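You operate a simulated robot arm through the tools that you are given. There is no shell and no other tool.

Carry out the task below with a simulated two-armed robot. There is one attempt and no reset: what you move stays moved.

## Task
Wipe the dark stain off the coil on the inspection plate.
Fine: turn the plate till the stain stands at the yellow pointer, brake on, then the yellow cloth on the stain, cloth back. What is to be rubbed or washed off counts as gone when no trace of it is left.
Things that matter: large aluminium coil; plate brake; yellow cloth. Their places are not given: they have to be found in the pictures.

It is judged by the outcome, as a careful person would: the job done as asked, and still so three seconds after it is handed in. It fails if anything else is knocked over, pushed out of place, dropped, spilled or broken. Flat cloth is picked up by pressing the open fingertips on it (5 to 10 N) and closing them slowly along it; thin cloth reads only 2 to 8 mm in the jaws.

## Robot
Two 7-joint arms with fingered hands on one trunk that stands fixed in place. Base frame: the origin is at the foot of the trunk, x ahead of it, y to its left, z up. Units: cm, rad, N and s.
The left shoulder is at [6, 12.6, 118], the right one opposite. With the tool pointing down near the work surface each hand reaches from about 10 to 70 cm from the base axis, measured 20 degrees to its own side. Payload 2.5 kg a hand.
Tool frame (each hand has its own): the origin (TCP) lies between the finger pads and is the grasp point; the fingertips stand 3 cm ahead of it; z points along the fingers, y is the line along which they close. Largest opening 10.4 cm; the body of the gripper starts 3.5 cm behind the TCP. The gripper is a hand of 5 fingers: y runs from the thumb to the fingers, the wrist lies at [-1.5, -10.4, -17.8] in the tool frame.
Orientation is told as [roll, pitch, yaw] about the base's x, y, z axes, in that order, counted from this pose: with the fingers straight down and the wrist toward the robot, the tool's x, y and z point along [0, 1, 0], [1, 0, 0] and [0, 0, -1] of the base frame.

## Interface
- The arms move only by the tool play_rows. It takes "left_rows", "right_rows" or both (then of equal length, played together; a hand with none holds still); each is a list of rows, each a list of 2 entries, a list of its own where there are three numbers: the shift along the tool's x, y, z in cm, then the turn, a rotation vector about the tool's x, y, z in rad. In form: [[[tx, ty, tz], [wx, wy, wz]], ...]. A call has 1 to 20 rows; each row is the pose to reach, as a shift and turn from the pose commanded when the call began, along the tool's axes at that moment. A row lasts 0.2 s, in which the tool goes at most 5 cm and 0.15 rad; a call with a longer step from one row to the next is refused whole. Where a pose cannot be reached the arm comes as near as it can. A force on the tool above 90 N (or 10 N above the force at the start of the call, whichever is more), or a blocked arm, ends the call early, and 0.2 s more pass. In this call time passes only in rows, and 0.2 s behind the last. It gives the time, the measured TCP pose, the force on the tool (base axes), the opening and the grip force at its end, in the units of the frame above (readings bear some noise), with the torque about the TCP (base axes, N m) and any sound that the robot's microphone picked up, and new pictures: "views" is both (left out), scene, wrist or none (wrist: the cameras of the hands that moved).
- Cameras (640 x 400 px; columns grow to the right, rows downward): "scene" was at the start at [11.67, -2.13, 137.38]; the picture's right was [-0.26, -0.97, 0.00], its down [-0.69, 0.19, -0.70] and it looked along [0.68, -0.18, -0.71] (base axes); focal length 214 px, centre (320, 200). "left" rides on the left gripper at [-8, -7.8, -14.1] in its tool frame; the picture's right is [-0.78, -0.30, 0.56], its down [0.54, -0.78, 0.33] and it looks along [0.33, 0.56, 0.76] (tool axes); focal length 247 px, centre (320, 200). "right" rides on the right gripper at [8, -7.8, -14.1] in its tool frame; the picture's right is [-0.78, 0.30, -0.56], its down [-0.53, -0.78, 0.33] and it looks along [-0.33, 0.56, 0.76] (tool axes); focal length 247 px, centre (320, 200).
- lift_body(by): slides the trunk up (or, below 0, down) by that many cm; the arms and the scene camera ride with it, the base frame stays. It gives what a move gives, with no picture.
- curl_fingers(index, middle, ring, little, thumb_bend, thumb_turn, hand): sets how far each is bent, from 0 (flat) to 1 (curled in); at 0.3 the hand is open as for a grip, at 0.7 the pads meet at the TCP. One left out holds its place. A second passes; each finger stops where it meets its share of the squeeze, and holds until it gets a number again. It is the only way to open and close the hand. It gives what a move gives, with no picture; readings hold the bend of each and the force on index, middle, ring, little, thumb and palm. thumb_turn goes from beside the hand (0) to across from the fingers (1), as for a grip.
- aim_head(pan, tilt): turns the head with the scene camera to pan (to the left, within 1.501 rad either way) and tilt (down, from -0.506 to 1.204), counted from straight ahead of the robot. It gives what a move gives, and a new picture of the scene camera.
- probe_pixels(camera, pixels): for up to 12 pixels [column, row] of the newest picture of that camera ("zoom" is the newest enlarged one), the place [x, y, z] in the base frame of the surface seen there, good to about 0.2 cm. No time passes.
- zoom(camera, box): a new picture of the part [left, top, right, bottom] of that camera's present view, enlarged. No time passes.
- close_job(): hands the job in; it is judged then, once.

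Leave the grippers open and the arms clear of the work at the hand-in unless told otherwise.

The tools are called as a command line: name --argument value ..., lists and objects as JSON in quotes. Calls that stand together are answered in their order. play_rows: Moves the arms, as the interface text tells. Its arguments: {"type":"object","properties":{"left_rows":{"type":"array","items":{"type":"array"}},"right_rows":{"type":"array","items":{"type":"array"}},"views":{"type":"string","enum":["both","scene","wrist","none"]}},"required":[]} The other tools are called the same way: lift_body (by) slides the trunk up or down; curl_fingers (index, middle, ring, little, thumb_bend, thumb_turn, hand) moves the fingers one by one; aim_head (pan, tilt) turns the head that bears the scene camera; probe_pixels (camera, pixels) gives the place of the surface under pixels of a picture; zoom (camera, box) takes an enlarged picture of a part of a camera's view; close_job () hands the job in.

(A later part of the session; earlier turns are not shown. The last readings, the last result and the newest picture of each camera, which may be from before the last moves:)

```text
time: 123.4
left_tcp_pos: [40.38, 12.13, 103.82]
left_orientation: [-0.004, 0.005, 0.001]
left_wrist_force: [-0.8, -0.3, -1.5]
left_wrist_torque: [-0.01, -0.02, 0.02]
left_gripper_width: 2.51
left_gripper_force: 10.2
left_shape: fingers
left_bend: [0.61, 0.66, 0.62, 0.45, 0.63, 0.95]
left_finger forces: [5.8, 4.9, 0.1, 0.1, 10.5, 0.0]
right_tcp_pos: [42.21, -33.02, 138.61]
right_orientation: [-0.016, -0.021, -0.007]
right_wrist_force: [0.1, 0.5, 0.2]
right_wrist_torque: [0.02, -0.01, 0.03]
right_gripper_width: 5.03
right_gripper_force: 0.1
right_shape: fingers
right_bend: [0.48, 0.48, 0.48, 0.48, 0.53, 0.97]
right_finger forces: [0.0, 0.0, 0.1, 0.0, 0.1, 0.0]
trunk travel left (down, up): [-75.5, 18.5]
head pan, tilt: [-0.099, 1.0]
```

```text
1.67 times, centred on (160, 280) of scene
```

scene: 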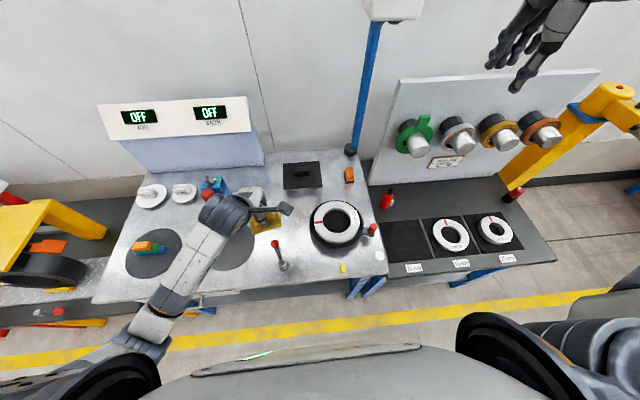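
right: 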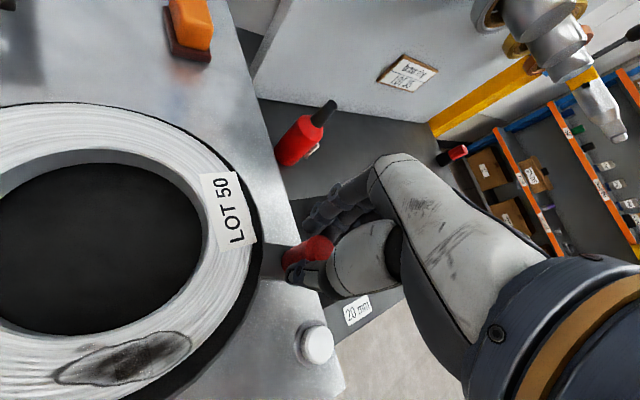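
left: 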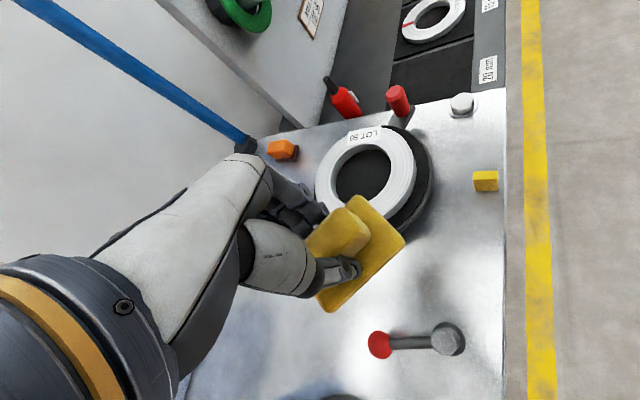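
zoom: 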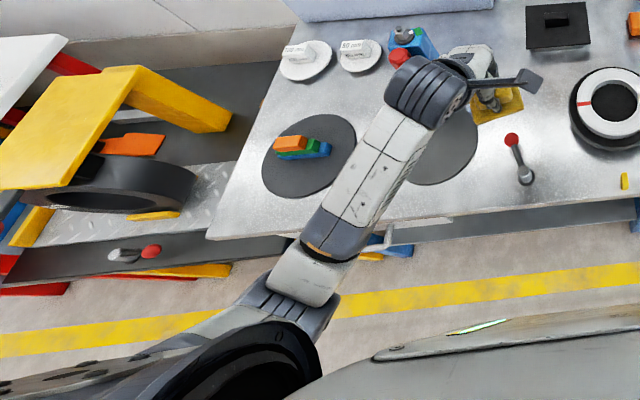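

Good, no block. I continue turning the yaw to about +1.0 while moving a bit outward.

play_rows --left_rows '[[[0, 0.4, -0.3], [0, 0, -0.12]], [[0, 0.8, -0.6], [0, 0, -0.24]], [[0, 1.2, -0.9], [0, 0, -0.36]], [[0, 1.6, -1.2], [0, 0, -0.48]], [[0, 2, -1.5], [0, 0, -0.6]], [[0, 2.4, -1.8], [0, 0, -0.72]], [[0, 2.8, -2.1], [0, 0, -0.84]], [[0, 3.2, -2.4], [0, 0, -0.96]]]' --views "scene"

zoom --camera "scene" --box '[0, 160, 320, 400]'

```text
time: 125.2
left_tcp_pos: [43.57, 13.9, 105.83]
left_orientation: [0.031, -0.03, 0.972]
left_wrist_force: [-0.5, 0.4, -0.6]
left_wrist_torque: [0.0, 0.0, 0.02]
left_gripper_width: 2.5
left_gripper_force: 10.7
left_shape: fingers
left_bend: [0.61, 0.66, 0.62, 0.45, 0.63, 0.95]
left_finger forces: [5.8, 4.8, 0.0, 0.0, 10.5, 0.0]
right_tcp_pos: [42.27, -32.96, 138.62]
right_orientation: [-0.018, -0.02, -0.006]
right_wrist_force: [-0.2, 1.1, 0.2]
right_wrist_torque: [0.01, 0.0, -0.04]
right_gripper_width: 5.04
right_gripper_force: 0.0
right_shape: fingers
right_bend: [0.48, 0.48, 0.48, 0.48, 0.53, 0.97]
right_finger forces: [0.1, 0.0, 0.0, 0.0, 0.1, 0.0]
trunk travel left (down, up): [-75.5, 18.5]
head pan, tilt: [-0.099, 1.0]
```

scene: 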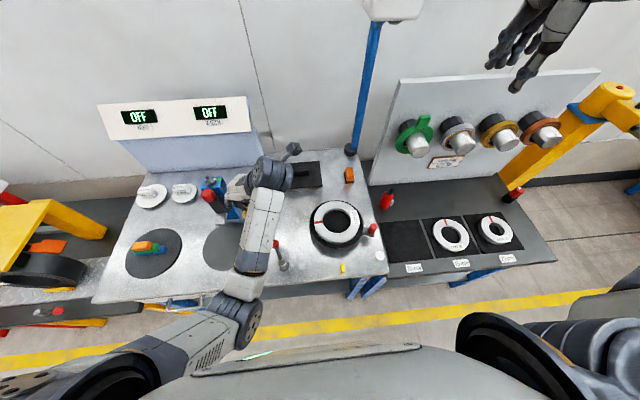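

```text
1.67 times, centred on (160, 280) of scene
```

zoom: 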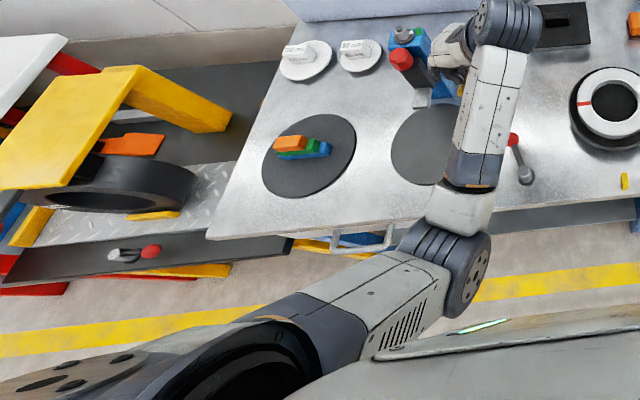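

The elbow swung in toward the torso and the hand began to be pushed off, so this is not a good way. I turn the yaw back and move outward and up, to do the turn with the arm more extended instead.

play_rows --left_rows '[[[-0.3, 0.2, -0.8], [0.005, 0.001, 0.11]], [[-0.8, 0.6, -1.8], [0.01, 0.002, 0.22]], [[-1.5, 1.1, -3], [0.02, 0.003, 0.33]], [[-2.4, 1.7, -4.2], [0.03, 0.005, 0.44]], [[-3.3, 2.3, -5.5], [0.04, 0.006, 0.55]], [[-4.3, 3, -6.8], [0.043, 0.007, 0.66]], [[-5.28, 3.62, -8.2], [0.043, 0.007, 0.77]], [[-5.28, 3.62, -8.2], [0.043, 0.007, 0.77]]]' --views "scene"

```text
time: 127.0
left_tcp_pos: [50.13, 12.18, 114.2]
left_orientation: [-0.013, 0.047, 0.187]
left_wrist_force: [0.3, -0.2, -0.7]
left_wrist_torque: [-0.02, 0.01, -0.03]
left_gripper_width: 2.48
left_gripper_force: 10.3
left_shape: fingers
left_bend: [0.61, 0.66, 0.62, 0.45, 0.63, 0.95]
left_finger forces: [5.8, 4.7, 0.1, 0.0, 10.4, 0.0]
right_tcp_pos: [42.24, -32.89, 138.74]
right_orientation: [-0.018, -0.021, -0.006]
right_wrist_force: [-0.7, 0.0, -0.9]
right_wrist_torque: [0.01, -0.04, -0.01]
right_gripper_width: 5.04
right_gripper_force: 0.1
right_shape: fingers
right_bend: [0.48, 0.48, 0.48, 0.48, 0.53, 0.97]
right_finger forces: [0.0, 0.1, 0.0, 0.0, 0.1, 0.1]
trunk travel left (down, up): [-75.5, 18.5]
head pan, tilt: [-0.099, 1.0]
```

scene: 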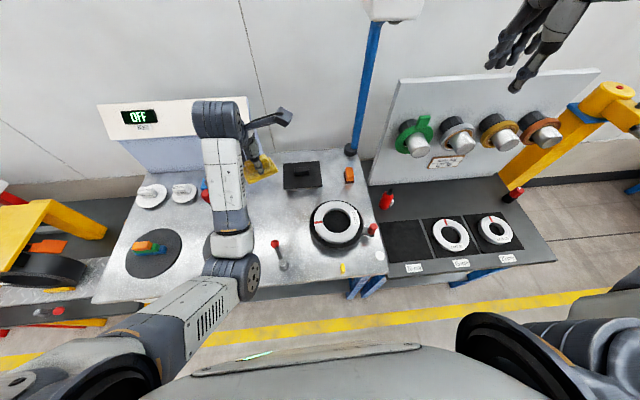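

Back in a free pose. I straighten the small tilt and go out and up to (58,9,122).

play_rows --left_rows '[[[-1, 1.5, -2], [-0.012, 0.001, 0]], [[-2.2, 3.3, -4], [-0.025, 0.002, 0.02]], [[-3.4, 5.2, -6], [-0.037, 0.003, 0.05]], [[-4.6, 7.17, -7.8], [-0.049, 0.004, 0.08]], [[-4.6, 7.17, -7.8], [-0.049, 0.004, 0.08]]]' --views "scene"

```text
time: 128.2
left_tcp_pos: [58.2, 9.14, 121.82]
left_orientation: [-0.011, -0.002, 0.11]
left_wrist_force: [0.3, 0.9, -0.9]
left_wrist_torque: [0.0, 0.0, -0.02]
left_gripper_width: 2.53
left_gripper_force: 10.7
left_shape: fingers
left_bend: [0.61, 0.66, 0.62, 0.45, 0.63, 0.95]
left_finger forces: [5.9, 4.7, 0.0, 0.0, 10.5, 0.1]
right_tcp_pos: [42.16, -33.02, 138.75]
right_orientation: [-0.017, -0.02, -0.006]
right_wrist_force: [0.7, 0.0, 0.7]
right_wrist_torque: [0.0, 0.03, -0.01]
right_gripper_width: 5.03
right_gripper_force: 0.1
right_shape: fingers
right_bend: [0.48, 0.48, 0.48, 0.48, 0.53, 0.97]
right_finger forces: [0.0, 0.0, 0.0, 0.0, 0.1, 0.1]
trunk travel left (down, up): [-75.5, 18.5]
head pan, tilt: [-0.099, 1.0]
```

scene: 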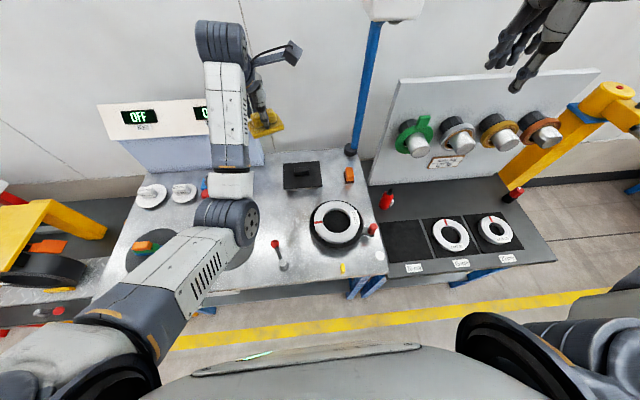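

Now I rotate the yaw toward +1.36 in this extended, high pose while drawing the hand in to (54,10.4), watching for blocks.

play_rows --left_rows '[[[0.17, -0.4, 0], [0, 0, -0.125]], [[0.35, -0.8, 0], [0, 0, -0.25]], [[0.52, -1.2, 0], [0, 0, -0.375]], [[0.7, -1.6, 0], [0, 0, -0.5]], [[0.87, -2, 0], [0, 0, -0.625]], [[1.05, -2.4, 0], [0, 0, -0.75]], [[1.05, -2.4, 0], [0, 0, -0.75]]]' --views "scene"

```text
time: 129.8
left_tcp_pos: [55.61, 10.09, 121.76]
left_orientation: [-0.009, 0.005, 0.862]
left_wrist_force: [-0.9, -0.1, -1.5]
left_wrist_torque: [-0.03, -0.02, 0.0]
left_gripper_width: 2.52
left_gripper_force: 10.7
left_shape: fingers
left_bend: [0.61, 0.66, 0.62, 0.45, 0.63, 0.95]
left_finger forces: [5.8, 4.8, 0.0, 0.0, 10.5, 0.0]
right_tcp_pos: [42.1, -32.87, 138.65]
right_orientation: [-0.019, -0.021, -0.006]
right_wrist_force: [0.6, 0.5, 0.1]
right_wrist_torque: [0.02, 0.02, -0.01]
right_gripper_width: 5.04
right_gripper_force: 0.1
right_shape: fingers
right_bend: [0.48, 0.48, 0.48, 0.48, 0.53, 0.97]
right_finger forces: [0.0, 0.0, 0.1, 0.0, 0.0, 0.1]
trunk travel left (down, up): [-75.5, 18.5]
head pan, tilt: [-0.099, 1.0]
```

scene: 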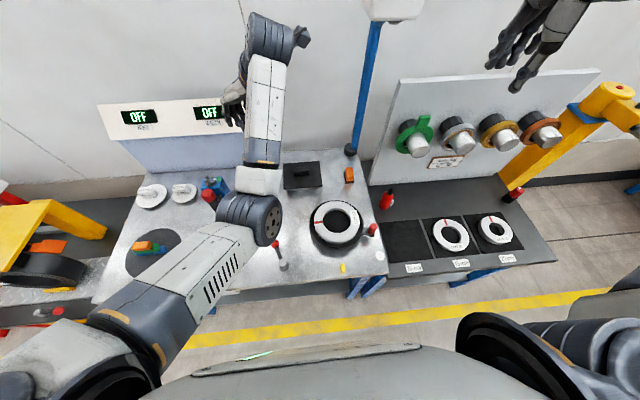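

No trouble so far (yaw 0.86). I continue to yaw 1.36.

play_rows --left_rows '[[[0.35, -0.2, 0], [0, 0, -0.125]], [[0.7, -0.4, 0], [0, 0, -0.25]], [[1.05, -0.6, 0], [0, 0, -0.375]], [[1.41, -0.81, 0], [0, 0, -0.5]], [[1.41, -0.81, 0], [0, 0, -0.5]]]' --views "scene"

probe_pixels --camera "scene" --pixels '[[270, 215], [245, 205], [220, 260], [270, 120]]'

```text
time: 131.0
left_tcp_pos: [55.83, 10.89, 121.15]
left_orientation: [-0.003, 0.009, 1.362]
left_wrist_force: [-0.6, -0.3, -0.3]
left_wrist_torque: [-0.02, 0.0, 0.0]
left_gripper_width: 2.5
left_gripper_force: 9.9
left_shape: fingers
left_bend: [0.61, 0.66, 0.62, 0.45, 0.63, 0.95]
left_finger forces: [5.8, 4.7, 0.0, 0.0, 10.4, 0.0]
left hand out of reach, approached as far as the arm can: row 3, 4, 5
right_tcp_pos: [42.18, -32.9, 138.6]
right_orientation: [-0.016, -0.021, -0.006]
right_wrist_force: [0.0, -0.1, 0.3]
right_wrist_torque: [0.01, 0.03, 0.02]
right_gripper_width: 5.02
right_gripper_force: 0.1
right_shape: fingers
right_bend: [0.48, 0.48, 0.48, 0.48, 0.53, 0.97]
right_finger forces: [0.0, 0.0, 0.0, 0.1, 0.0, 0.0]
trunk travel left (down, up): [-75.5, 18.5]
head pan, tilt: [-0.099, 1.0]
```

scene: 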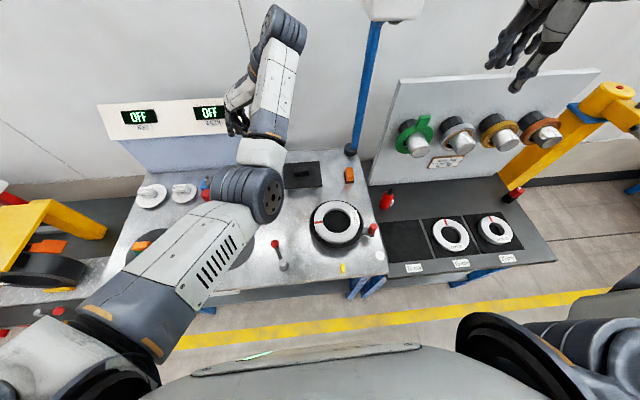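

```text
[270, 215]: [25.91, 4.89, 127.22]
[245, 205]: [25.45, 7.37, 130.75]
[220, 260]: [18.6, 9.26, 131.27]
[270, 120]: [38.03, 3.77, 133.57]
```

Yaw 1.36 reached with a small drift: TCP (55.8,10.9,121.2). I lower the trunk in two steps, which brings the hand straight down over the cloth's place.

lift_body --by -14

lift_body --by -11

aim_head --pan 0.0 --tilt 0.8

```text
time: 132.6
left_tcp_pos: [55.85, 10.8, 107.21]
left_orientation: [-0.006, 0.009, 1.36]
left_wrist_force: [0.1, 0.0, -0.3]
left_wrist_torque: [-0.01, 0.0, 0.03]
left_gripper_width: 2.52
left_gripper_force: 10.6
left_shape: fingers
left_bend: [0.61, 0.66, 0.62, 0.45, 0.63, 0.95]
left_finger forces: [5.8, 4.7, 0.1, 0.1, 10.4, 0.0]
right_tcp_pos: [42.2, -32.92, 124.73]
right_orientation: [-0.017, -0.021, -0.006]
right_wrist_force: [0.5, -0.1, 0.0]
right_wrist_torque: [-0.05, 0.0, 0.02]
right_gripper_width: 5.03
right_gripper_force: 0.1
right_shape: fingers
right_bend: [0.48, 0.48, 0.48, 0.48, 0.53, 0.97]
right_finger forces: [0.0, 0.1, 0.0, 0.0, 0.0, 0.0]
trunk travel left (down, up): [-61.5, 32.5]
head pan, tilt: [-0.099, 1.0]
```

```text
time: 134.1
left_tcp_pos: [55.84, 10.8, 96.17]
left_orientation: [-0.005, 0.008, 1.36]
left_wrist_force: [-0.1, 1.1, -0.5]
left_wrist_torque: [0.0, -0.01, 0.04]
left_gripper_width: 2.5
left_gripper_force: 10.7
left_shape: fingers
left_bend: [0.61, 0.66, 0.62, 0.45, 0.63, 0.95]
left_finger forces: [5.9, 4.6, 0.0, 0.0, 10.3, 0.1]
right_tcp_pos: [42.19, -33.05, 113.57]
right_orientation: [-0.017, -0.02, -0.007]
right_wrist_force: [-0.1, 0.8, 0.3]
right_wrist_torque: [-0.02, -0.04, -0.02]
right_gripper_width: 5.04
right_gripper_force: 0.1
right_shape: fingers
right_bend: [0.48, 0.48, 0.48, 0.48, 0.53, 0.97]
right_finger forces: [0.0, 0.0, 0.0, 0.0, 0.0, 0.1]
trunk travel left (down, up): [-50.5, 43.5]
head pan, tilt: [-0.099, 1.0]
```

```text
time: 134.8
left_tcp_pos: [55.76, 10.86, 96.12]
left_orientation: [-0.006, 0.008, 1.36]
left_wrist_force: [0.8, -0.9, -1.0]
left_wrist_torque: [0.01, -0.01, -0.02]
left_gripper_width: 2.52
left_gripper_force: 10.5
left_shape: fingers
left_bend: [0.61, 0.66, 0.62, 0.45, 0.63, 0.95]
left_finger forces: [5.8, 4.7, 0.1, 0.1, 10.4, 0.0]
right_tcp_pos: [42.21, -32.94, 113.62]
right_orientation: [-0.018, -0.02, -0.008]
right_wrist_force: [-0.5, -0.3, 0.4]
right_wrist_torque: [0.0, -0.02, 0.02]
right_gripper_width: 5.06
right_gripper_force: 0.0
right_shape: fingers
right_bend: [0.48, 0.48, 0.48, 0.48, 0.53, 0.97]
right_finger forces: [0.1, 0.1, 0.1, 0.0, 0.1, 0.0]
trunk travel left (down, up): [-50.5, 43.5]
head pan, tilt: [0.0, 0.799]
```

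scene: 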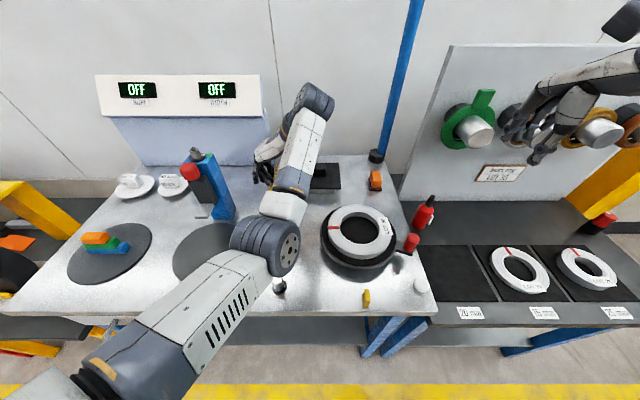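

The hand is at (55.8,10.9,96.1). I look through the left camera for the pad's alignment.

zoom --camera "left" --box '[240, 150, 500, 370]'

```text
1.82 times, centred on (370, 260) of left
```

zoom: 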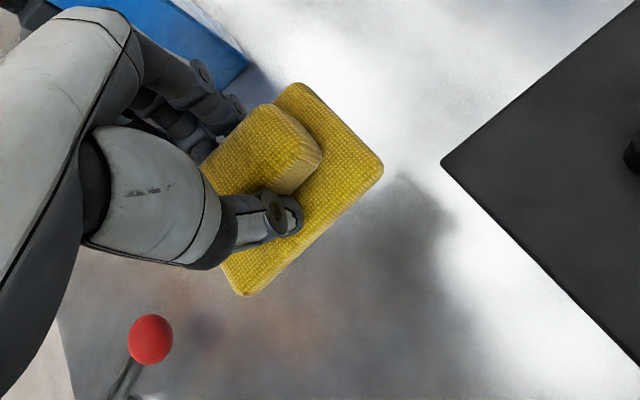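

probe_pixels --camera "zoom" --pixels '[[300, 88], [378, 173], [243, 288], [340, 130], [310, 235], [445, 165], [150, 330]]'

```text
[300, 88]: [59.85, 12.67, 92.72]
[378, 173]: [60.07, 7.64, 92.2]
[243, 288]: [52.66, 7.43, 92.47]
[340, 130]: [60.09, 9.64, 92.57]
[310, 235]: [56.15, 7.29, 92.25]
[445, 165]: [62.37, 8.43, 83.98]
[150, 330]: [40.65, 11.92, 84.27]
```

Pad alignment is 1.6° – as it originally lay; its centre is (56.25,10.05), target (54.65,9.8). I shift by (-1.6,-0.25) and descend 8 cm.

play_rows --left_rows '[[[0.75, -0.29, 0], [0, 0, 0]], [[1.51, -0.58, 0.5], [0, 0, 0]], [[1.51, -0.58, 2.5], [0, 0, 0]], [[1.51, -0.58, 4.5], [0, 0, 0]], [[1.51, -0.58, 6.5], [0, 0, 0]], [[1.51, -0.58, 8], [0, 0, 0]]]' --views "wrist"

zoom --camera "left" --box '[240, 150, 500, 370]'

```text
time: 136.2
left_tcp_pos: [55.02, 12.34, 89.16]
left_orientation: [-0.027, -0.004, 1.394]
left_wrist_force: [0.1, 0.6, -0.9]
left_wrist_torque: [0.01, 0.0, -0.01]
left_gripper_width: 2.52
left_gripper_force: 9.9
left_shape: fingers
left_bend: [0.61, 0.66, 0.62, 0.45, 0.63, 0.95]
left_finger forces: [5.8, 4.7, 0.0, 0.0, 10.4, 0.0]
left hand out of reach, approached as far as the arm can: row 1, 2, 3
right_tcp_pos: [42.12, -32.93, 113.71]
right_orientation: [-0.017, -0.019, -0.006]
right_wrist_force: [-0.5, 0.4, -1.2]
right_wrist_torque: [0.0, 0.03, -0.01]
right_gripper_width: 5.03
right_gripper_force: 0.0
right_shape: fingers
right_bend: [0.48, 0.48, 0.48, 0.48, 0.53, 0.97]
right_finger forces: [0.0, 0.1, 0.1, 0.0, 0.1, 0.2]
trunk travel left (down, up): [-50.5, 43.5]
head pan, tilt: [0.0, 0.799]
```

left: 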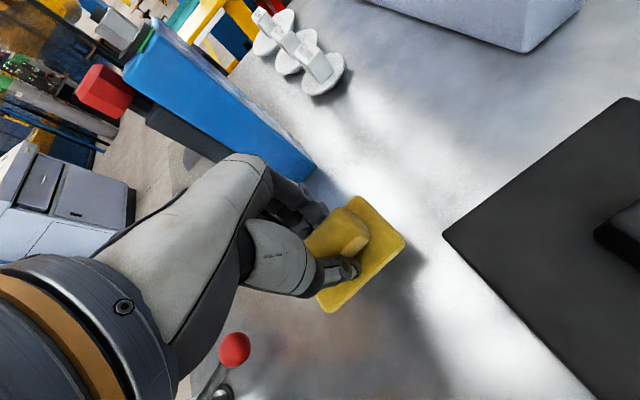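

```text
1.82 times, centred on (370, 260) of left
```

zoom: 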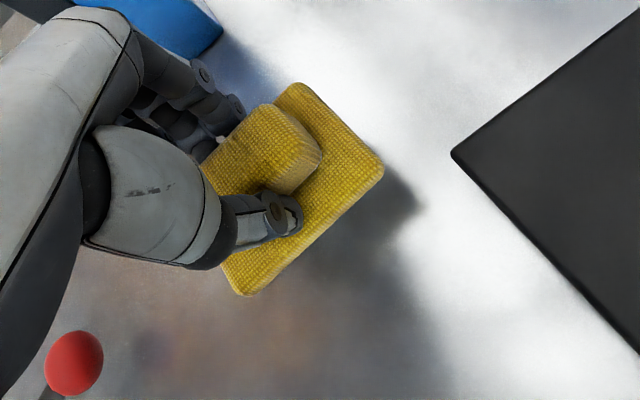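

The measured pose lags the command (y +1.9, z +1). I hold for a moment to see whether it settles, and look at the arm.

play_rows --left_rows '[[[0, 0, 0], [0, 0, 0]], [[0, 0, 0], [0, 0, 0]]]' --views "scene"

zoom --camera "scene" --box '[60, 60, 400, 400]'

```text
time: 136.8
left_tcp_pos: [54.95, 12.47, 88.88]
left_orientation: [-0.023, -0.011, 1.392]
left_wrist_force: [1.1, 0.2, -1.4]
left_wrist_torque: [-0.04, -0.01, -0.01]
left_gripper_width: 2.49
left_gripper_force: 10.2
left_shape: fingers
left_bend: [0.61, 0.66, 0.62, 0.45, 0.63, 0.95]
left_finger forces: [5.7, 4.7, 0.0, 0.0, 10.5, 0.1]
right_tcp_pos: [42.2, -32.93, 113.66]
right_orientation: [-0.018, -0.019, -0.006]
right_wrist_force: [-0.4, 0.0, 0.1]
right_wrist_torque: [0.0, 0.0, -0.01]
right_gripper_width: 5.03
right_gripper_force: 0.0
right_shape: fingers
right_bend: [0.48, 0.48, 0.48, 0.48, 0.53, 0.97]
right_finger forces: [0.1, 0.0, 0.0, 0.1, 0.0, 0.0]
trunk travel left (down, up): [-50.5, 43.5]
head pan, tilt: [0.0, 0.799]
```

scene: 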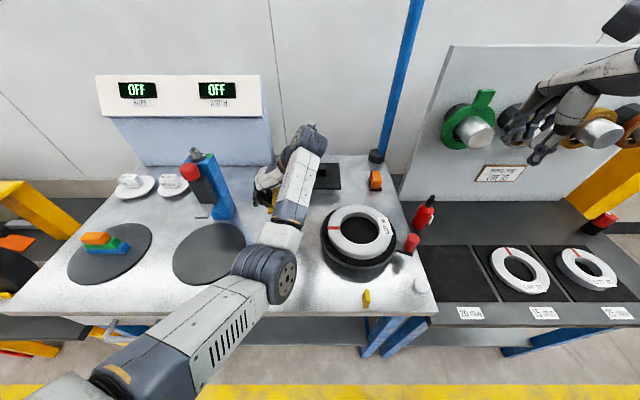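

```text
1.18 times, centred on (230, 230) of scene
```

zoom: 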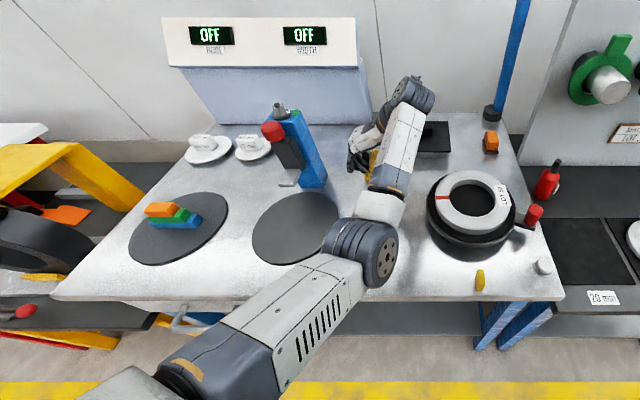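

The lag is steady, so some part of the arm touches something. I probe the elbow's place relative to the lever.

probe_pixels --camera "scene" --pixels '[[285, 280], [265, 262], [245, 300], [283, 298], [200, 320], [290, 205], [120, 370]]'

```text
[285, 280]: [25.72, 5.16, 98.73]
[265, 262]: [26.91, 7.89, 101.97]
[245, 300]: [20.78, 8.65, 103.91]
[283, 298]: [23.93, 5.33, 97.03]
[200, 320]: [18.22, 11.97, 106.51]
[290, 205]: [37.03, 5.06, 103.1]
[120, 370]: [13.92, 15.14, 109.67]
```

The elbow is well above the table and lever (bottom ≈93 vs 85). I look down at the upper arm and torso to see where contact might be.

aim_head --pan 0.5 --tilt 1.2

```text
time: 137.7
left_tcp_pos: [54.79, 12.41, 88.66]
left_orientation: [-0.016, -0.015, 1.391]
left_wrist_force: [0.3, 0.2, 0.0]
left_wrist_torque: [0.02, -0.02, 0.01]
left_gripper_width: 2.52
left_gripper_force: 10.3
left_shape: fingers
left_bend: [0.61, 0.66, 0.62, 0.45, 0.63, 0.95]
left_finger forces: [5.8, 4.7, 0.0, 0.0, 10.4, 0.1]
right_tcp_pos: [42.27, -32.78, 113.62]
right_orientation: [-0.017, -0.022, -0.007]
right_wrist_force: [0.2, 0.5, 0.4]
right_wrist_torque: [-0.03, 0.03, 0.0]
right_gripper_width: 5.03
right_gripper_force: 0.0
right_shape: fingers
right_bend: [0.48, 0.48, 0.48, 0.48, 0.53, 0.97]
right_finger forces: [0.1, 0.0, 0.1, 0.0, 0.0, 0.1]
trunk travel left (down, up): [-50.5, 43.5]
head pan, tilt: [0.499, 1.201]
```

scene: 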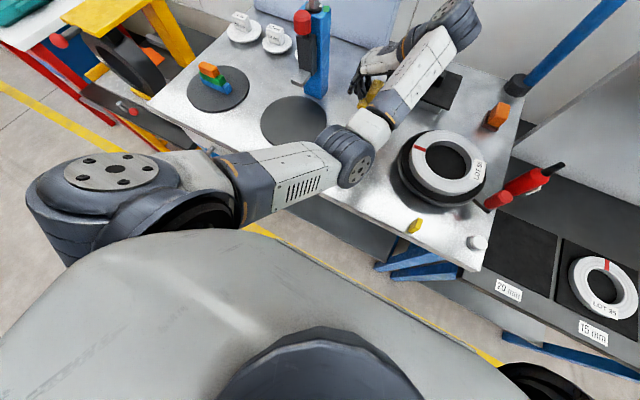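

The contact is the upper arm against my own chest (nothing in the scene). I raise the hand again and will lower the trunk instead, so that the arm stays more level.

play_rows --left_rows '[[[0, 0, -2], [0, 0, 0]], [[0, 0, -4], [0, 0, 0]], [[0, 0, -6], [0, 0, 0]], [[0, 0, -8], [0, 0, 0]], [[0, 0, -10], [0, 0, 0]], [[0, 0, -10], [0, 0, 0]]]' --views "none"

```text
time: 139.1
left_tcp_pos: [56.19, 11.15, 97.53]
left_orientation: [-0.005, 0.01, 1.36]
left_wrist_force: [-0.2, -0.5, -1.3]
left_wrist_torque: [-0.04, -0.02, -0.03]
left_gripper_width: 2.51
left_gripper_force: 10.5
left_shape: fingers
left_bend: [0.61, 0.66, 0.62, 0.45, 0.63, 0.95]
left_finger forces: [5.9, 4.6, 0.0, 0.0, 10.5, 0.1]
left hand out of reach, approached as far as the arm can: row 3, 4, 5, 6
right_tcp_pos: [42.11, -32.9, 113.59]
right_orientation: [-0.017, -0.021, -0.007]
right_wrist_force: [-0.9, -0.1, -0.1]
right_wrist_torque: [-0.01, -0.03, -0.04]
right_gripper_width: 5.03
right_gripper_force: 0.1
right_shape: fingers
right_bend: [0.48, 0.48, 0.48, 0.48, 0.53, 0.97]
right_finger forces: [0.0, 0.0, 0.0, 0.0, 0.0, 0.1]
trunk travel left (down, up): [-50.5, 43.5]
head pan, tilt: [0.499, 1.201]
```

Going up meets a wrist limit, so the workable height band below the shoulder is narrow. I lower the trunk by 7 cm, which puts the hand at z≈90.5.

lift_body --by -7

aim_head --pan 0.1 --tilt 0.8

probe_pixels --camera "scene" --pixels '[[285, 280], [265, 262], [270, 310], [320, 240]]'

```text
time: 140.2
left_tcp_pos: [56.21, 11.14, 90.52]
left_orientation: [-0.006, 0.01, 1.359]
left_wrist_force: [-0.1, -0.1, -0.5]
left_wrist_torque: [-0.01, -0.03, 0.01]
left_gripper_width: 2.52
left_gripper_force: 10.3
left_shape: fingers
left_bend: [0.61, 0.66, 0.62, 0.45, 0.63, 0.95]
left_finger forces: [5.8, 4.5, 0.0, 0.1, 10.4, 0.0]
right_tcp_pos: [42.25, -32.99, 106.76]
right_orientation: [-0.019, -0.022, -0.006]
right_wrist_force: [-0.2, 1.2, -0.1]
right_wrist_torque: [0.02, 0.0, -0.03]
right_gripper_width: 5.04
right_gripper_force: 0.1
right_shape: fingers
right_bend: [0.48, 0.48, 0.48, 0.48, 0.53, 0.97]
right_finger forces: [0.1, 0.0, 0.0, 0.0, 0.0, 0.0]
trunk travel left (down, up): [-43.5, 50.5]
head pan, tilt: [0.499, 1.201]
```

```text
time: 141.1
left_tcp_pos: [56.05, 11.14, 90.46]
left_orientation: [-0.006, 0.008, 1.36]
left_wrist_force: [0.1, -0.3, -1.5]
left_wrist_torque: [-0.04, 0.01, -0.02]
left_gripper_width: 2.55
left_gripper_force: 10.4
left_shape: fingers
left_bend: [0.61, 0.66, 0.62, 0.45, 0.63, 0.95]
left_finger forces: [5.8, 4.5, 0.0, 0.0, 10.4, 0.0]
right_tcp_pos: [42.15, -33.01, 106.69]
right_orientation: [-0.017, -0.02, -0.007]
right_wrist_force: [0.2, 0.3, 0.1]
right_wrist_torque: [0.01, -0.02, -0.01]
right_gripper_width: 5.03
right_gripper_force: 0.1
right_shape: fingers
right_bend: [0.48, 0.48, 0.48, 0.48, 0.53, 0.97]
right_finger forces: [0.0, 0.1, 0.0, 0.1, 0.1, 0.0]
trunk travel left (down, up): [-43.5, 50.5]
head pan, tilt: [0.099, 0.799]
```

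scene: 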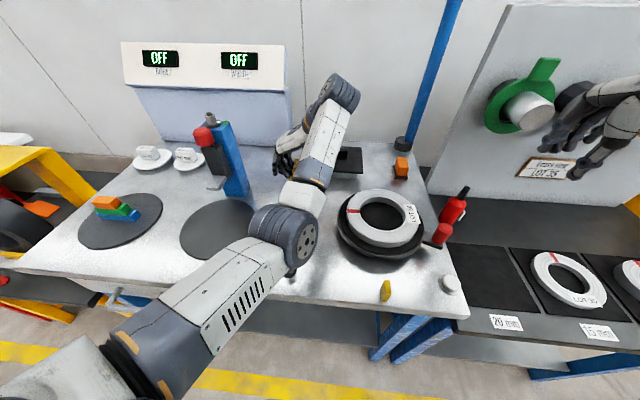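

```text
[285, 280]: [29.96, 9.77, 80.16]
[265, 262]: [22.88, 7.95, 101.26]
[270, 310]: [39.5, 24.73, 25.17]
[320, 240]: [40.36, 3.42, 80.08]
```

I check the elbow's clearance again and then move (-1.9,-0.55) and down 4 cm.

probe_pixels --camera "scene" --pixels '[[305, 240], [280, 220], [290, 262], [292, 272]]'

play_rows --left_rows '[[[0, 0, 1], [0, 0, 0]], [[0.3, -0.2, 2], [0, 0, 0]], [[0.9, -0.5, 2.8], [0, 0, 0]], [[1.4, -0.75, 3.5], [0, 0, 0]], [[1.75, -0.93, 4], [0, 0, 0]], [[1.75, -0.93, 4], [0, 0, 0]]]' --views "both"

zoom --camera "left" --box '[240, 150, 500, 370]'

```text
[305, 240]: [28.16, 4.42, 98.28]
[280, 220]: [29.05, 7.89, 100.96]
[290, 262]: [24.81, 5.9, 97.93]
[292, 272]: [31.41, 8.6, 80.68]
```

```text
time: 142.5
left_tcp_pos: [54.77, 11.2, 86.53]
left_orientation: [-0.009, 0.003, 1.369]
left_wrist_force: [-0.1, 0.6, -0.1]
left_wrist_torque: [-0.04, 0.01, 0.02]
left_gripper_width: 2.52
left_gripper_force: 10.0
left_shape: fingers
left_bend: [0.61, 0.66, 0.62, 0.45, 0.63, 0.95]
left_finger forces: [5.8, 4.6, 0.1, 0.0, 10.5, 0.1]
left hand out of reach, approached as far as the arm can: row 5
right_tcp_pos: [42.2, -32.92, 106.64]
right_orientation: [-0.016, -0.021, -0.006]
right_wrist_force: [0.3, 0.2, -0.2]
right_wrist_torque: [0.04, -0.01, 0.04]
right_gripper_width: 5.03
right_gripper_force: 0.1
right_shape: fingers
right_bend: [0.48, 0.48, 0.48, 0.48, 0.53, 0.97]
right_finger forces: [0.0, 0.0, 0.0, 0.1, 0.0, 0.0]
trunk travel left (down, up): [-43.5, 50.5]
head pan, tilt: [0.099, 0.799]
```

scene: 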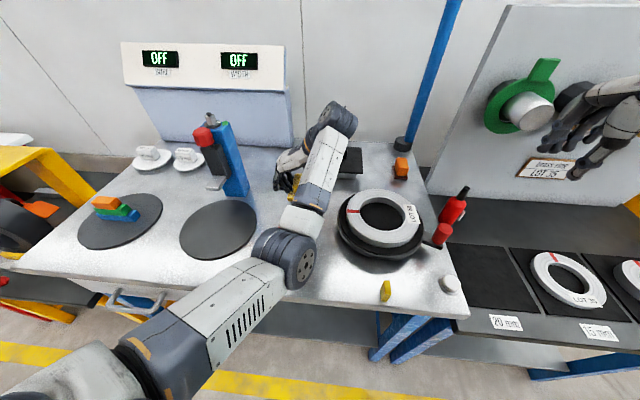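
left: 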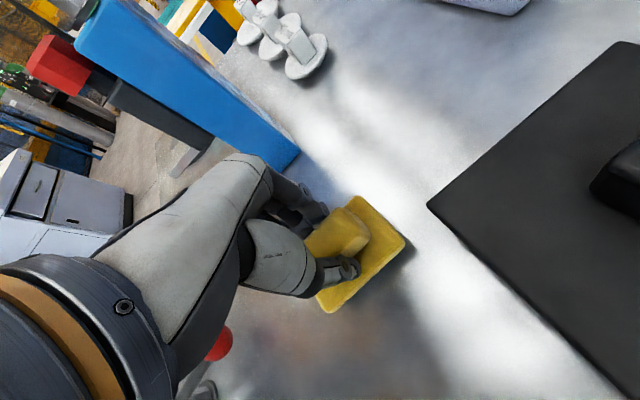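

```text
1.82 times, centred on (370, 260) of left
```

zoom: 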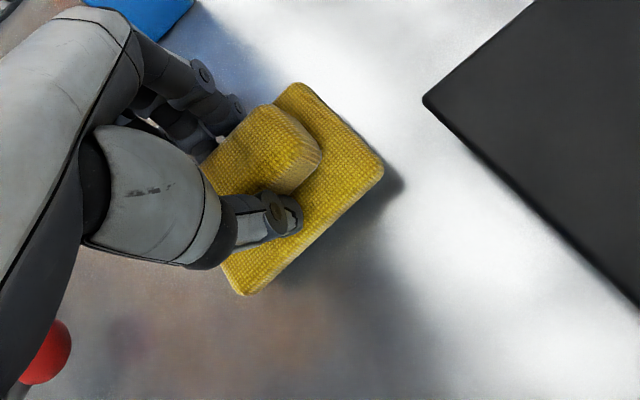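

I probe the pad corners for its place above the table.

probe_pixels --camera "zoom" --pixels '[[300, 88], [378, 173], [243, 288], [340, 130], [310, 235]]'

probe_pixels --camera "scene" --pixels '[[302, 268], [275, 245], [290, 285], [285, 290]]'

```text
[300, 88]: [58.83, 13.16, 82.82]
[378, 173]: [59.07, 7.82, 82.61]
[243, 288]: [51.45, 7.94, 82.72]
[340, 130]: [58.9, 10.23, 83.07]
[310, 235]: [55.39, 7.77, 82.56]
```

```text
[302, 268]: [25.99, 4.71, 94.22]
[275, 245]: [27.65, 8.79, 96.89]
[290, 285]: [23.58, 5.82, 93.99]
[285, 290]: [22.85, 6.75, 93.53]
```

Pad centre (55.1,10.55), bottom ≈1.2 cm above the table, aligned to -1°. I correct by (-0.4,-0.7) and descend 0.8 cm.

play_rows --left_rows '[[[0.13, -0.45, 0.2], [0, 0, 0]], [[0.26, -0.9, 0.5], [0, 0, 0]], [[0.26, -0.9, 0.8], [0, 0, 0]], [[0.26, -0.9, 0.8], [0, 0, 0]]]' --views "wrist"

zoom --camera "left" --box '[240, 150, 500, 370]'

probe_pixels --camera "zoom" --pixels '[[300, 88], [378, 173], [243, 288], [340, 130], [310, 235]]'

```text
time: 143.5
left_tcp_pos: [54.48, 10.77, 85.72]
left_orientation: [-0.015, 0.002, 1.371]
left_wrist_force: [0.5, 1.2, -1.1]
left_wrist_torque: [0.02, 0.01, 0.02]
left_gripper_width: 2.53
left_gripper_force: 10.4
left_shape: fingers
left_bend: [0.61, 0.66, 0.62, 0.45, 0.63, 0.95]
left_finger forces: [5.7, 4.7, 0.0, 0.0, 10.5, 0.1]
left hand out of reach, approached as far as the arm can: row 1, 2, 3, 4
right_tcp_pos: [42.21, -32.94, 106.63]
right_orientation: [-0.018, -0.018, -0.006]
right_wrist_force: [-0.3, -0.2, 0.8]
right_wrist_torque: [0.0, -0.01, -0.01]
right_gripper_width: 5.05
right_gripper_force: 0.0
right_shape: fingers
right_bend: [0.48, 0.48, 0.48, 0.48, 0.53, 0.97]
right_finger forces: [0.1, 0.0, 0.1, 0.0, 0.0, 0.0]
trunk travel left (down, up): [-43.5, 50.5]
head pan, tilt: [0.099, 0.799]
```

left: 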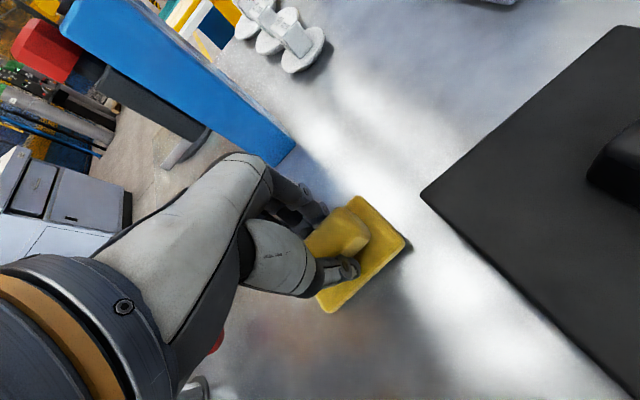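

```text
1.82 times, centred on (370, 260) of left
```

zoom: 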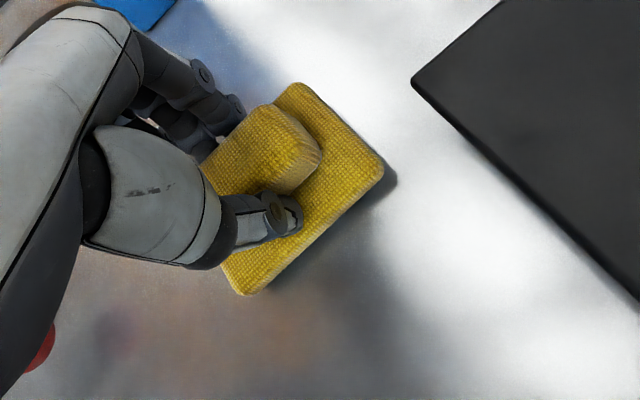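

```text
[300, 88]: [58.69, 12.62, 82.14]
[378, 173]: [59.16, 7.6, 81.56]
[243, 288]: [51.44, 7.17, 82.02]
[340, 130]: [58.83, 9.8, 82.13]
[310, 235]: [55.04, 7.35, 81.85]
```

Pad centre (55.05,9.9), bottom ≈0.4 cm above the table – within a few mm of its original place. I lower in 0.15 cm steps until contact.

play_rows --left_rows '[[[0.2, 0, 0.15], [0, 0, 0]], [[0.3, 0, 0.3], [0, 0, 0]], [[0.3, 0, 0.4], [0, 0, 0]], [[0.3, 0, 0.4], [0, 0, 0]]]' --views "none"

```text
time: 144.5
left_tcp_pos: [54.44, 11.07, 85.42]
left_orientation: [-0.017, -0.002, 1.375]
left_wrist_force: [0.2, 0.7, -0.5]
left_wrist_torque: [-0.03, 0.01, 0.0]
left_gripper_width: 2.5
left_gripper_force: 10.4
left_shape: fingers
left_bend: [0.61, 0.66, 0.62, 0.45, 0.63, 0.95]
left_finger forces: [5.8, 4.6, 0.0, 0.0, 10.4, 0.0]
right_tcp_pos: [42.25, -32.95, 106.73]
right_orientation: [-0.018, -0.022, -0.006]
right_wrist_force: [0.5, -0.1, -0.4]
right_wrist_torque: [-0.01, 0.01, -0.01]
right_gripper_width: 5.04
right_gripper_force: 0.1
right_shape: fingers
right_bend: [0.48, 0.48, 0.48, 0.48, 0.53, 0.97]
right_finger forces: [0.0, 0.0, 0.0, 0.0, 0.0, 0.1]
trunk travel left (down, up): [-43.5, 50.5]
head pan, tilt: [0.099, 0.799]
```

play_rows --left_rows '[[[0, -0.2, 0.15], [0, 0, 0]], [[0, -0.4, 0.3], [0, 0, 0]], [[0, -0.5, 0.4], [0, 0, 0]], [[0, -0.5, 0.4], [0, 0, 0]]]' --views "wrist"

zoom --camera "left" --box '[240, 150, 500, 370]'

probe_pixels --camera "zoom" --pixels '[[300, 88], [378, 173], [243, 288], [340, 130], [310, 235]]'

```text
time: 145.5
left_tcp_pos: [54.42, 10.56, 85.0]
left_orientation: [-0.016, -0.004, 1.377]
left_wrist_force: [0.5, -0.2, 0.2]
left_wrist_torque: [0.01, 0.0, 0.0]
left_gripper_width: 2.51
left_gripper_force: 10.7
left_shape: fingers
left_bend: [0.61, 0.66, 0.62, 0.45, 0.63, 0.95]
left_finger forces: [5.9, 4.7, 0.0, 0.0, 10.5, 0.1]
right_tcp_pos: [42.2, -32.98, 106.58]
right_orientation: [-0.017, -0.02, -0.008]
right_wrist_force: [-0.4, 0.1, -0.2]
right_wrist_torque: [0.01, -0.01, 0.01]
right_gripper_width: 5.07
right_gripper_force: 0.1
right_shape: fingers
right_bend: [0.48, 0.48, 0.48, 0.48, 0.53, 0.97]
right_finger forces: [0.0, 0.0, 0.0, 0.0, 0.0, 0.0]
trunk travel left (down, up): [-43.5, 50.5]
head pan, tilt: [0.099, 0.799]
```

left: 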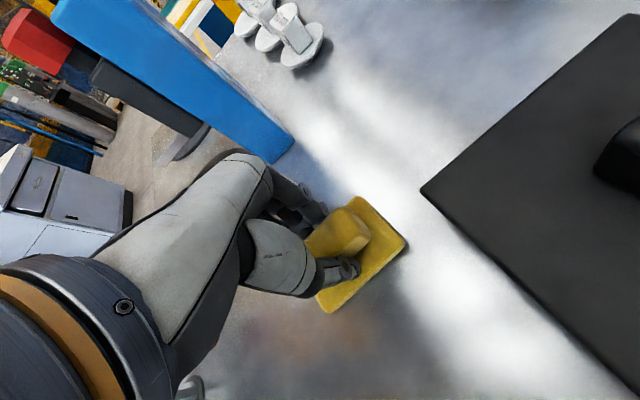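

```text
1.82 times, centred on (370, 260) of left
```

zoom: 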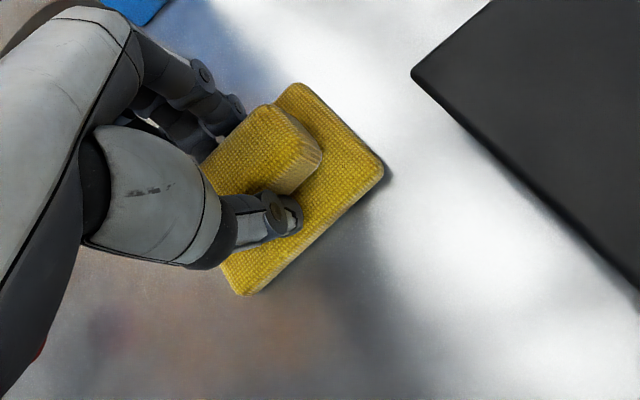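

```text
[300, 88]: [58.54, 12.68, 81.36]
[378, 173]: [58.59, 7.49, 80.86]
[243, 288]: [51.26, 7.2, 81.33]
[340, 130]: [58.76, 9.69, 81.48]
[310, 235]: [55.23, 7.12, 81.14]
```

The pad's top is at z≈81.2–81.4, as when it lay on the table; centre (54.9,9.9). I press 0.2 cm more to feel contact.

play_rows --left_rows '[[[0, 0, 0.1], [0, 0, 0]], [[0, 0, 0.2], [0, 0, 0]], [[0, 0, 0.25], [0, 0, 0]]]' --views "none"

```text
time: 146.3
left_tcp_pos: [54.42, 10.77, 84.83]
left_orientation: [-0.019, -0.005, 1.377]
left_wrist_force: [1.8, -0.7, 5.5]
left_wrist_torque: [0.04, 0.0, -0.02]
left_gripper_width: 2.49
left_gripper_force: 12.1
left_shape: fingers
left_bend: [0.62, 0.66, 0.62, 0.45, 0.63, 0.95]
left_finger forces: [5.1, 7.7, 0.0, 0.0, 11.6, 0.1]
right_tcp_pos: [42.05, -32.88, 106.69]
right_orientation: [-0.018, -0.019, -0.006]
right_wrist_force: [0.8, -0.4, 0.8]
right_wrist_torque: [0.02, 0.01, 0.01]
right_gripper_width: 5.03
right_gripper_force: 0.0
right_shape: fingers
right_bend: [0.48, 0.48, 0.48, 0.48, 0.53, 0.97]
right_finger forces: [0.1, 0.0, 0.1, 0.0, 0.0, 0.0]
trunk travel left (down, up): [-43.5, 50.5]
head pan, tilt: [0.099, 0.799]
```

Contact 5.5 N. I open the hand gently, then further.

curl_fingers --hand "left" --index 0.56 --middle 0.56 --ring 0.55 --little 0.42 --thumb_bend 0.57

curl_fingers --hand "left" --index 0.42 --middle 0.42 --ring 0.4 --little 0.35 --thumb_bend 0.42

zoom --camera "left" --box '[240, 150, 500, 370]'

```text
time: 147.3
left_tcp_pos: [54.19, 10.71, 84.81]
left_orientation: [-0.018, -0.01, 1.378]
left_wrist_force: [1.6, -2.3, 16.2]
left_wrist_torque: [-0.22, -0.08, -0.04]
left_gripper_width: 3.56
left_gripper_force: 8.4
left_shape: fingers
left_bend: [0.57, 0.57, 0.55, 0.42, 0.56, 0.97]
left_finger forces: [1.6, 3.9, 0.0, 0.0, 10.0, 0.1]
right_tcp_pos: [42.03, -32.96, 106.63]
right_orientation: [-0.014, -0.02, -0.007]
right_wrist_force: [-0.4, 0.2, 0.0]
right_wrist_torque: [0.02, 0.02, -0.02]
right_gripper_width: 5.06
right_gripper_force: 0.0
right_shape: fingers
right_bend: [0.48, 0.48, 0.48, 0.48, 0.53, 0.97]
right_finger forces: [0.0, 0.0, 0.0, 0.0, 0.0, 0.0]
trunk travel left (down, up): [-43.5, 50.5]
head pan, tilt: [0.099, 0.799]
```

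```text
time: 148.3
left_tcp_pos: [54.3, 10.8, 84.53]
left_orientation: [-0.009, -0.007, 1.379]
left_wrist_force: [-0.7, 0.1, 0.5]
left_wrist_torque: [-0.02, -0.02, 0.01]
left_gripper_width: 7.27
left_gripper_force: 0.1
left_shape: fingers
left_bend: [0.42, 0.42, 0.4, 0.35, 0.42, 0.97]
left_finger forces: [0.0, 0.0, 0.1, 0.1, 0.0, 0.0]
right_tcp_pos: [42.15, -32.87, 106.59]
right_orientation: [-0.017, -0.022, -0.007]
right_wrist_force: [0.5, 0.0, -0.1]
right_wrist_torque: [0.02, -0.02, 0.03]
right_gripper_width: 5.02
right_gripper_force: 0.1
right_shape: fingers
right_bend: [0.48, 0.48, 0.48, 0.48, 0.53, 0.97]
right_finger forces: [0.0, 0.0, 0.1, 0.0, 0.0, 0.0]
trunk travel left (down, up): [-43.5, 50.5]
head pan, tilt: [0.099, 0.799]
```

```text
1.82 times, centred on (370, 260) of left
```

zoom: 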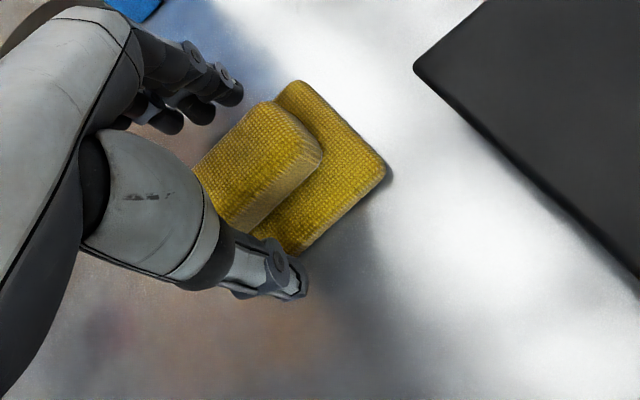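

Released: the pad lies on the table and the fingers are free of it. I raise the trunk, which lifts the hand straight up.

lift_body --by 6

zoom --camera "left" --box '[240, 150, 500, 370]'

```text
time: 149.3
left_tcp_pos: [54.31, 10.95, 90.49]
left_orientation: [-0.01, -0.007, 1.379]
left_wrist_force: [0.2, 0.2, 0.2]
left_wrist_torque: [0.0, -0.02, 0.01]
left_gripper_width: 7.22
left_gripper_force: 0.0
left_shape: fingers
left_bend: [0.42, 0.42, 0.4, 0.35, 0.42, 0.97]
left_finger forces: [0.1, 0.0, 0.0, 0.1, 0.0, 0.0]
right_tcp_pos: [42.26, -32.74, 112.61]
right_orientation: [-0.017, -0.019, -0.008]
right_wrist_force: [1.0, -0.1, 0.0]
right_wrist_torque: [0.01, 0.0, -0.01]
right_gripper_width: 5.02
right_gripper_force: 0.2
right_shape: fingers
right_bend: [0.48, 0.48, 0.48, 0.48, 0.53, 0.97]
right_finger forces: [0.1, 0.0, 0.0, 0.0, 0.0, 0.0]
trunk travel left (down, up): [-49.5, 44.5]
head pan, tilt: [0.099, 0.799]
```

```text
1.82 times, centred on (370, 260) of left
```

zoom: 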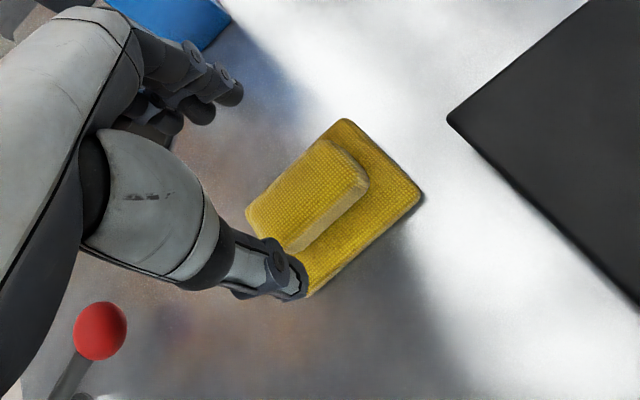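

The pad stays put. I raise further by 14 cm.

lift_body --by 14

zoom --camera "left" --box '[240, 100, 560, 370]'

probe_pixels --camera "zoom" --pixels '[[350, 150], [410, 240], [330, 300], [300, 200], [360, 230], [440, 260], [280, 240], [395, 200]]'

```text
time: 150.9
left_tcp_pos: [54.22, 10.86, 104.36]
left_orientation: [-0.007, -0.006, 1.381]
left_wrist_force: [-0.1, 0.8, -0.7]
left_wrist_torque: [-0.01, 0.01, -0.03]
left_gripper_width: 7.24
left_gripper_force: 0.0
left_shape: fingers
left_bend: [0.42, 0.42, 0.4, 0.35, 0.42, 0.97]
left_finger forces: [0.0, 0.1, 0.0, 0.0, 0.1, 0.1]
right_tcp_pos: [42.24, -32.93, 126.66]
right_orientation: [-0.018, -0.02, -0.006]
right_wrist_force: [0.0, 0.4, 0.0]
right_wrist_torque: [0.0, 0.01, -0.02]
right_gripper_width: 5.03
right_gripper_force: 0.2
right_shape: fingers
right_bend: [0.48, 0.48, 0.48, 0.48, 0.53, 0.97]
right_finger forces: [0.0, 0.0, 0.1, 0.1, 0.1, 0.1]
trunk travel left (down, up): [-63.5, 30.5]
head pan, tilt: [0.099, 0.799]
```

```text
1.48 times, centred on (400, 235) of left
```

zoom: 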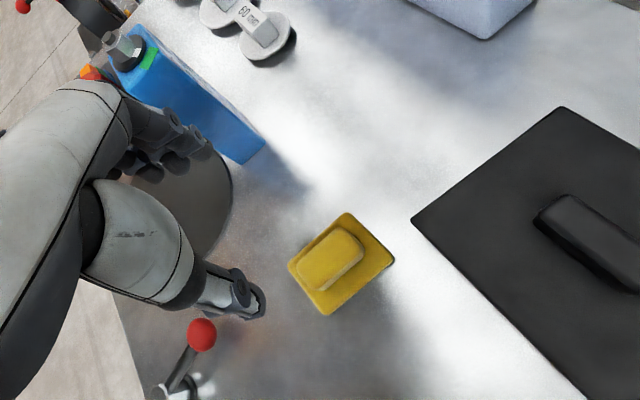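

```text
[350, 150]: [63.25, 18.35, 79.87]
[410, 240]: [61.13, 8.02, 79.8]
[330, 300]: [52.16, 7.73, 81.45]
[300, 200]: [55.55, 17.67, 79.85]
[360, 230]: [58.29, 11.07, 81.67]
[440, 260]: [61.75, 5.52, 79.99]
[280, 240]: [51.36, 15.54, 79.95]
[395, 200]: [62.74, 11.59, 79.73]
```

I probe the pad's corners to compare with its original place.

probe_pixels --camera "zoom" --pixels '[[347, 217], [388, 262], [326, 308], [293, 265], [335, 255], [340, 232], [318, 282]]'

```text
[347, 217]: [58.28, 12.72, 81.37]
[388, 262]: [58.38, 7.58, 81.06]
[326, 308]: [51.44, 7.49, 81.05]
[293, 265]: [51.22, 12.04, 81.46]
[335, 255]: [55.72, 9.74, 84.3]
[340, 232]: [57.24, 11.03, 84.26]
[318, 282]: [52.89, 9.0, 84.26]
```

The cloth lies at (54.8,10.0), same alignment, within 3–4 mm of where it was. Now I retract the left arm: up and outward a little while unwinding the yaw.

play_rows --left_rows '[[[-0.4, 0, -1.2], [0, 0, 0.1]], [[-0.8, 0, -2.4], [0, 0, 0.22]], [[-1.2, 0, -3.6], [0, 0, 0.34]], [[-1.6, 0, -4.8], [0, 0, 0.46]], [[-2.06, -0.11, -6], [0, 0, 0.58]], [[-2.4, -0.4, -6], [0, 0, 0.7]], [[-2.8, -0.8, -6], [0, 0, 0.82]], [[-3.2, -1.2, -6], [0, 0, 0.94]], [[-3.6, -1.5, -6], [0, 0, 1.06]], [[-3.6, -1.5, -6], [0, 0, 1.18]]]' --views "scene"

```text
time: 153.1
left_tcp_pos: [57.04, 7.36, 110.2]
left_orientation: [-0.01, 0.0, 0.175]
left_wrist_force: [-0.1, 0.1, -0.5]
left_wrist_torque: [-0.03, 0.02, 0.0]
left_gripper_width: 7.24
left_gripper_force: 0.1
left_shape: fingers
left_bend: [0.42, 0.42, 0.4, 0.35, 0.42, 0.97]
left_finger forces: [0.0, 0.1, 0.0, 0.0, 0.1, 0.0]
right_tcp_pos: [42.11, -32.88, 126.69]
right_orientation: [-0.017, -0.02, -0.007]
right_wrist_force: [0.0, 0.2, -0.4]
right_wrist_torque: [0.0, 0.0, -0.02]
right_gripper_width: 5.05
right_gripper_force: 0.1
right_shape: fingers
right_bend: [0.48, 0.48, 0.48, 0.48, 0.53, 0.97]
right_finger forces: [0.1, 0.0, 0.1, 0.0, 0.1, 0.1]
trunk travel left (down, up): [-63.5, 30.5]
head pan, tilt: [0.099, 0.799]
```

scene: 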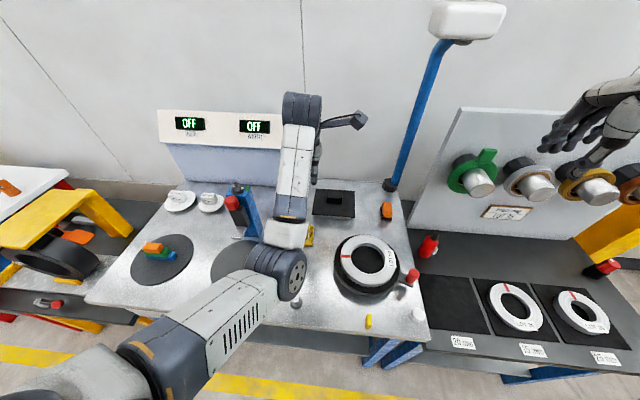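

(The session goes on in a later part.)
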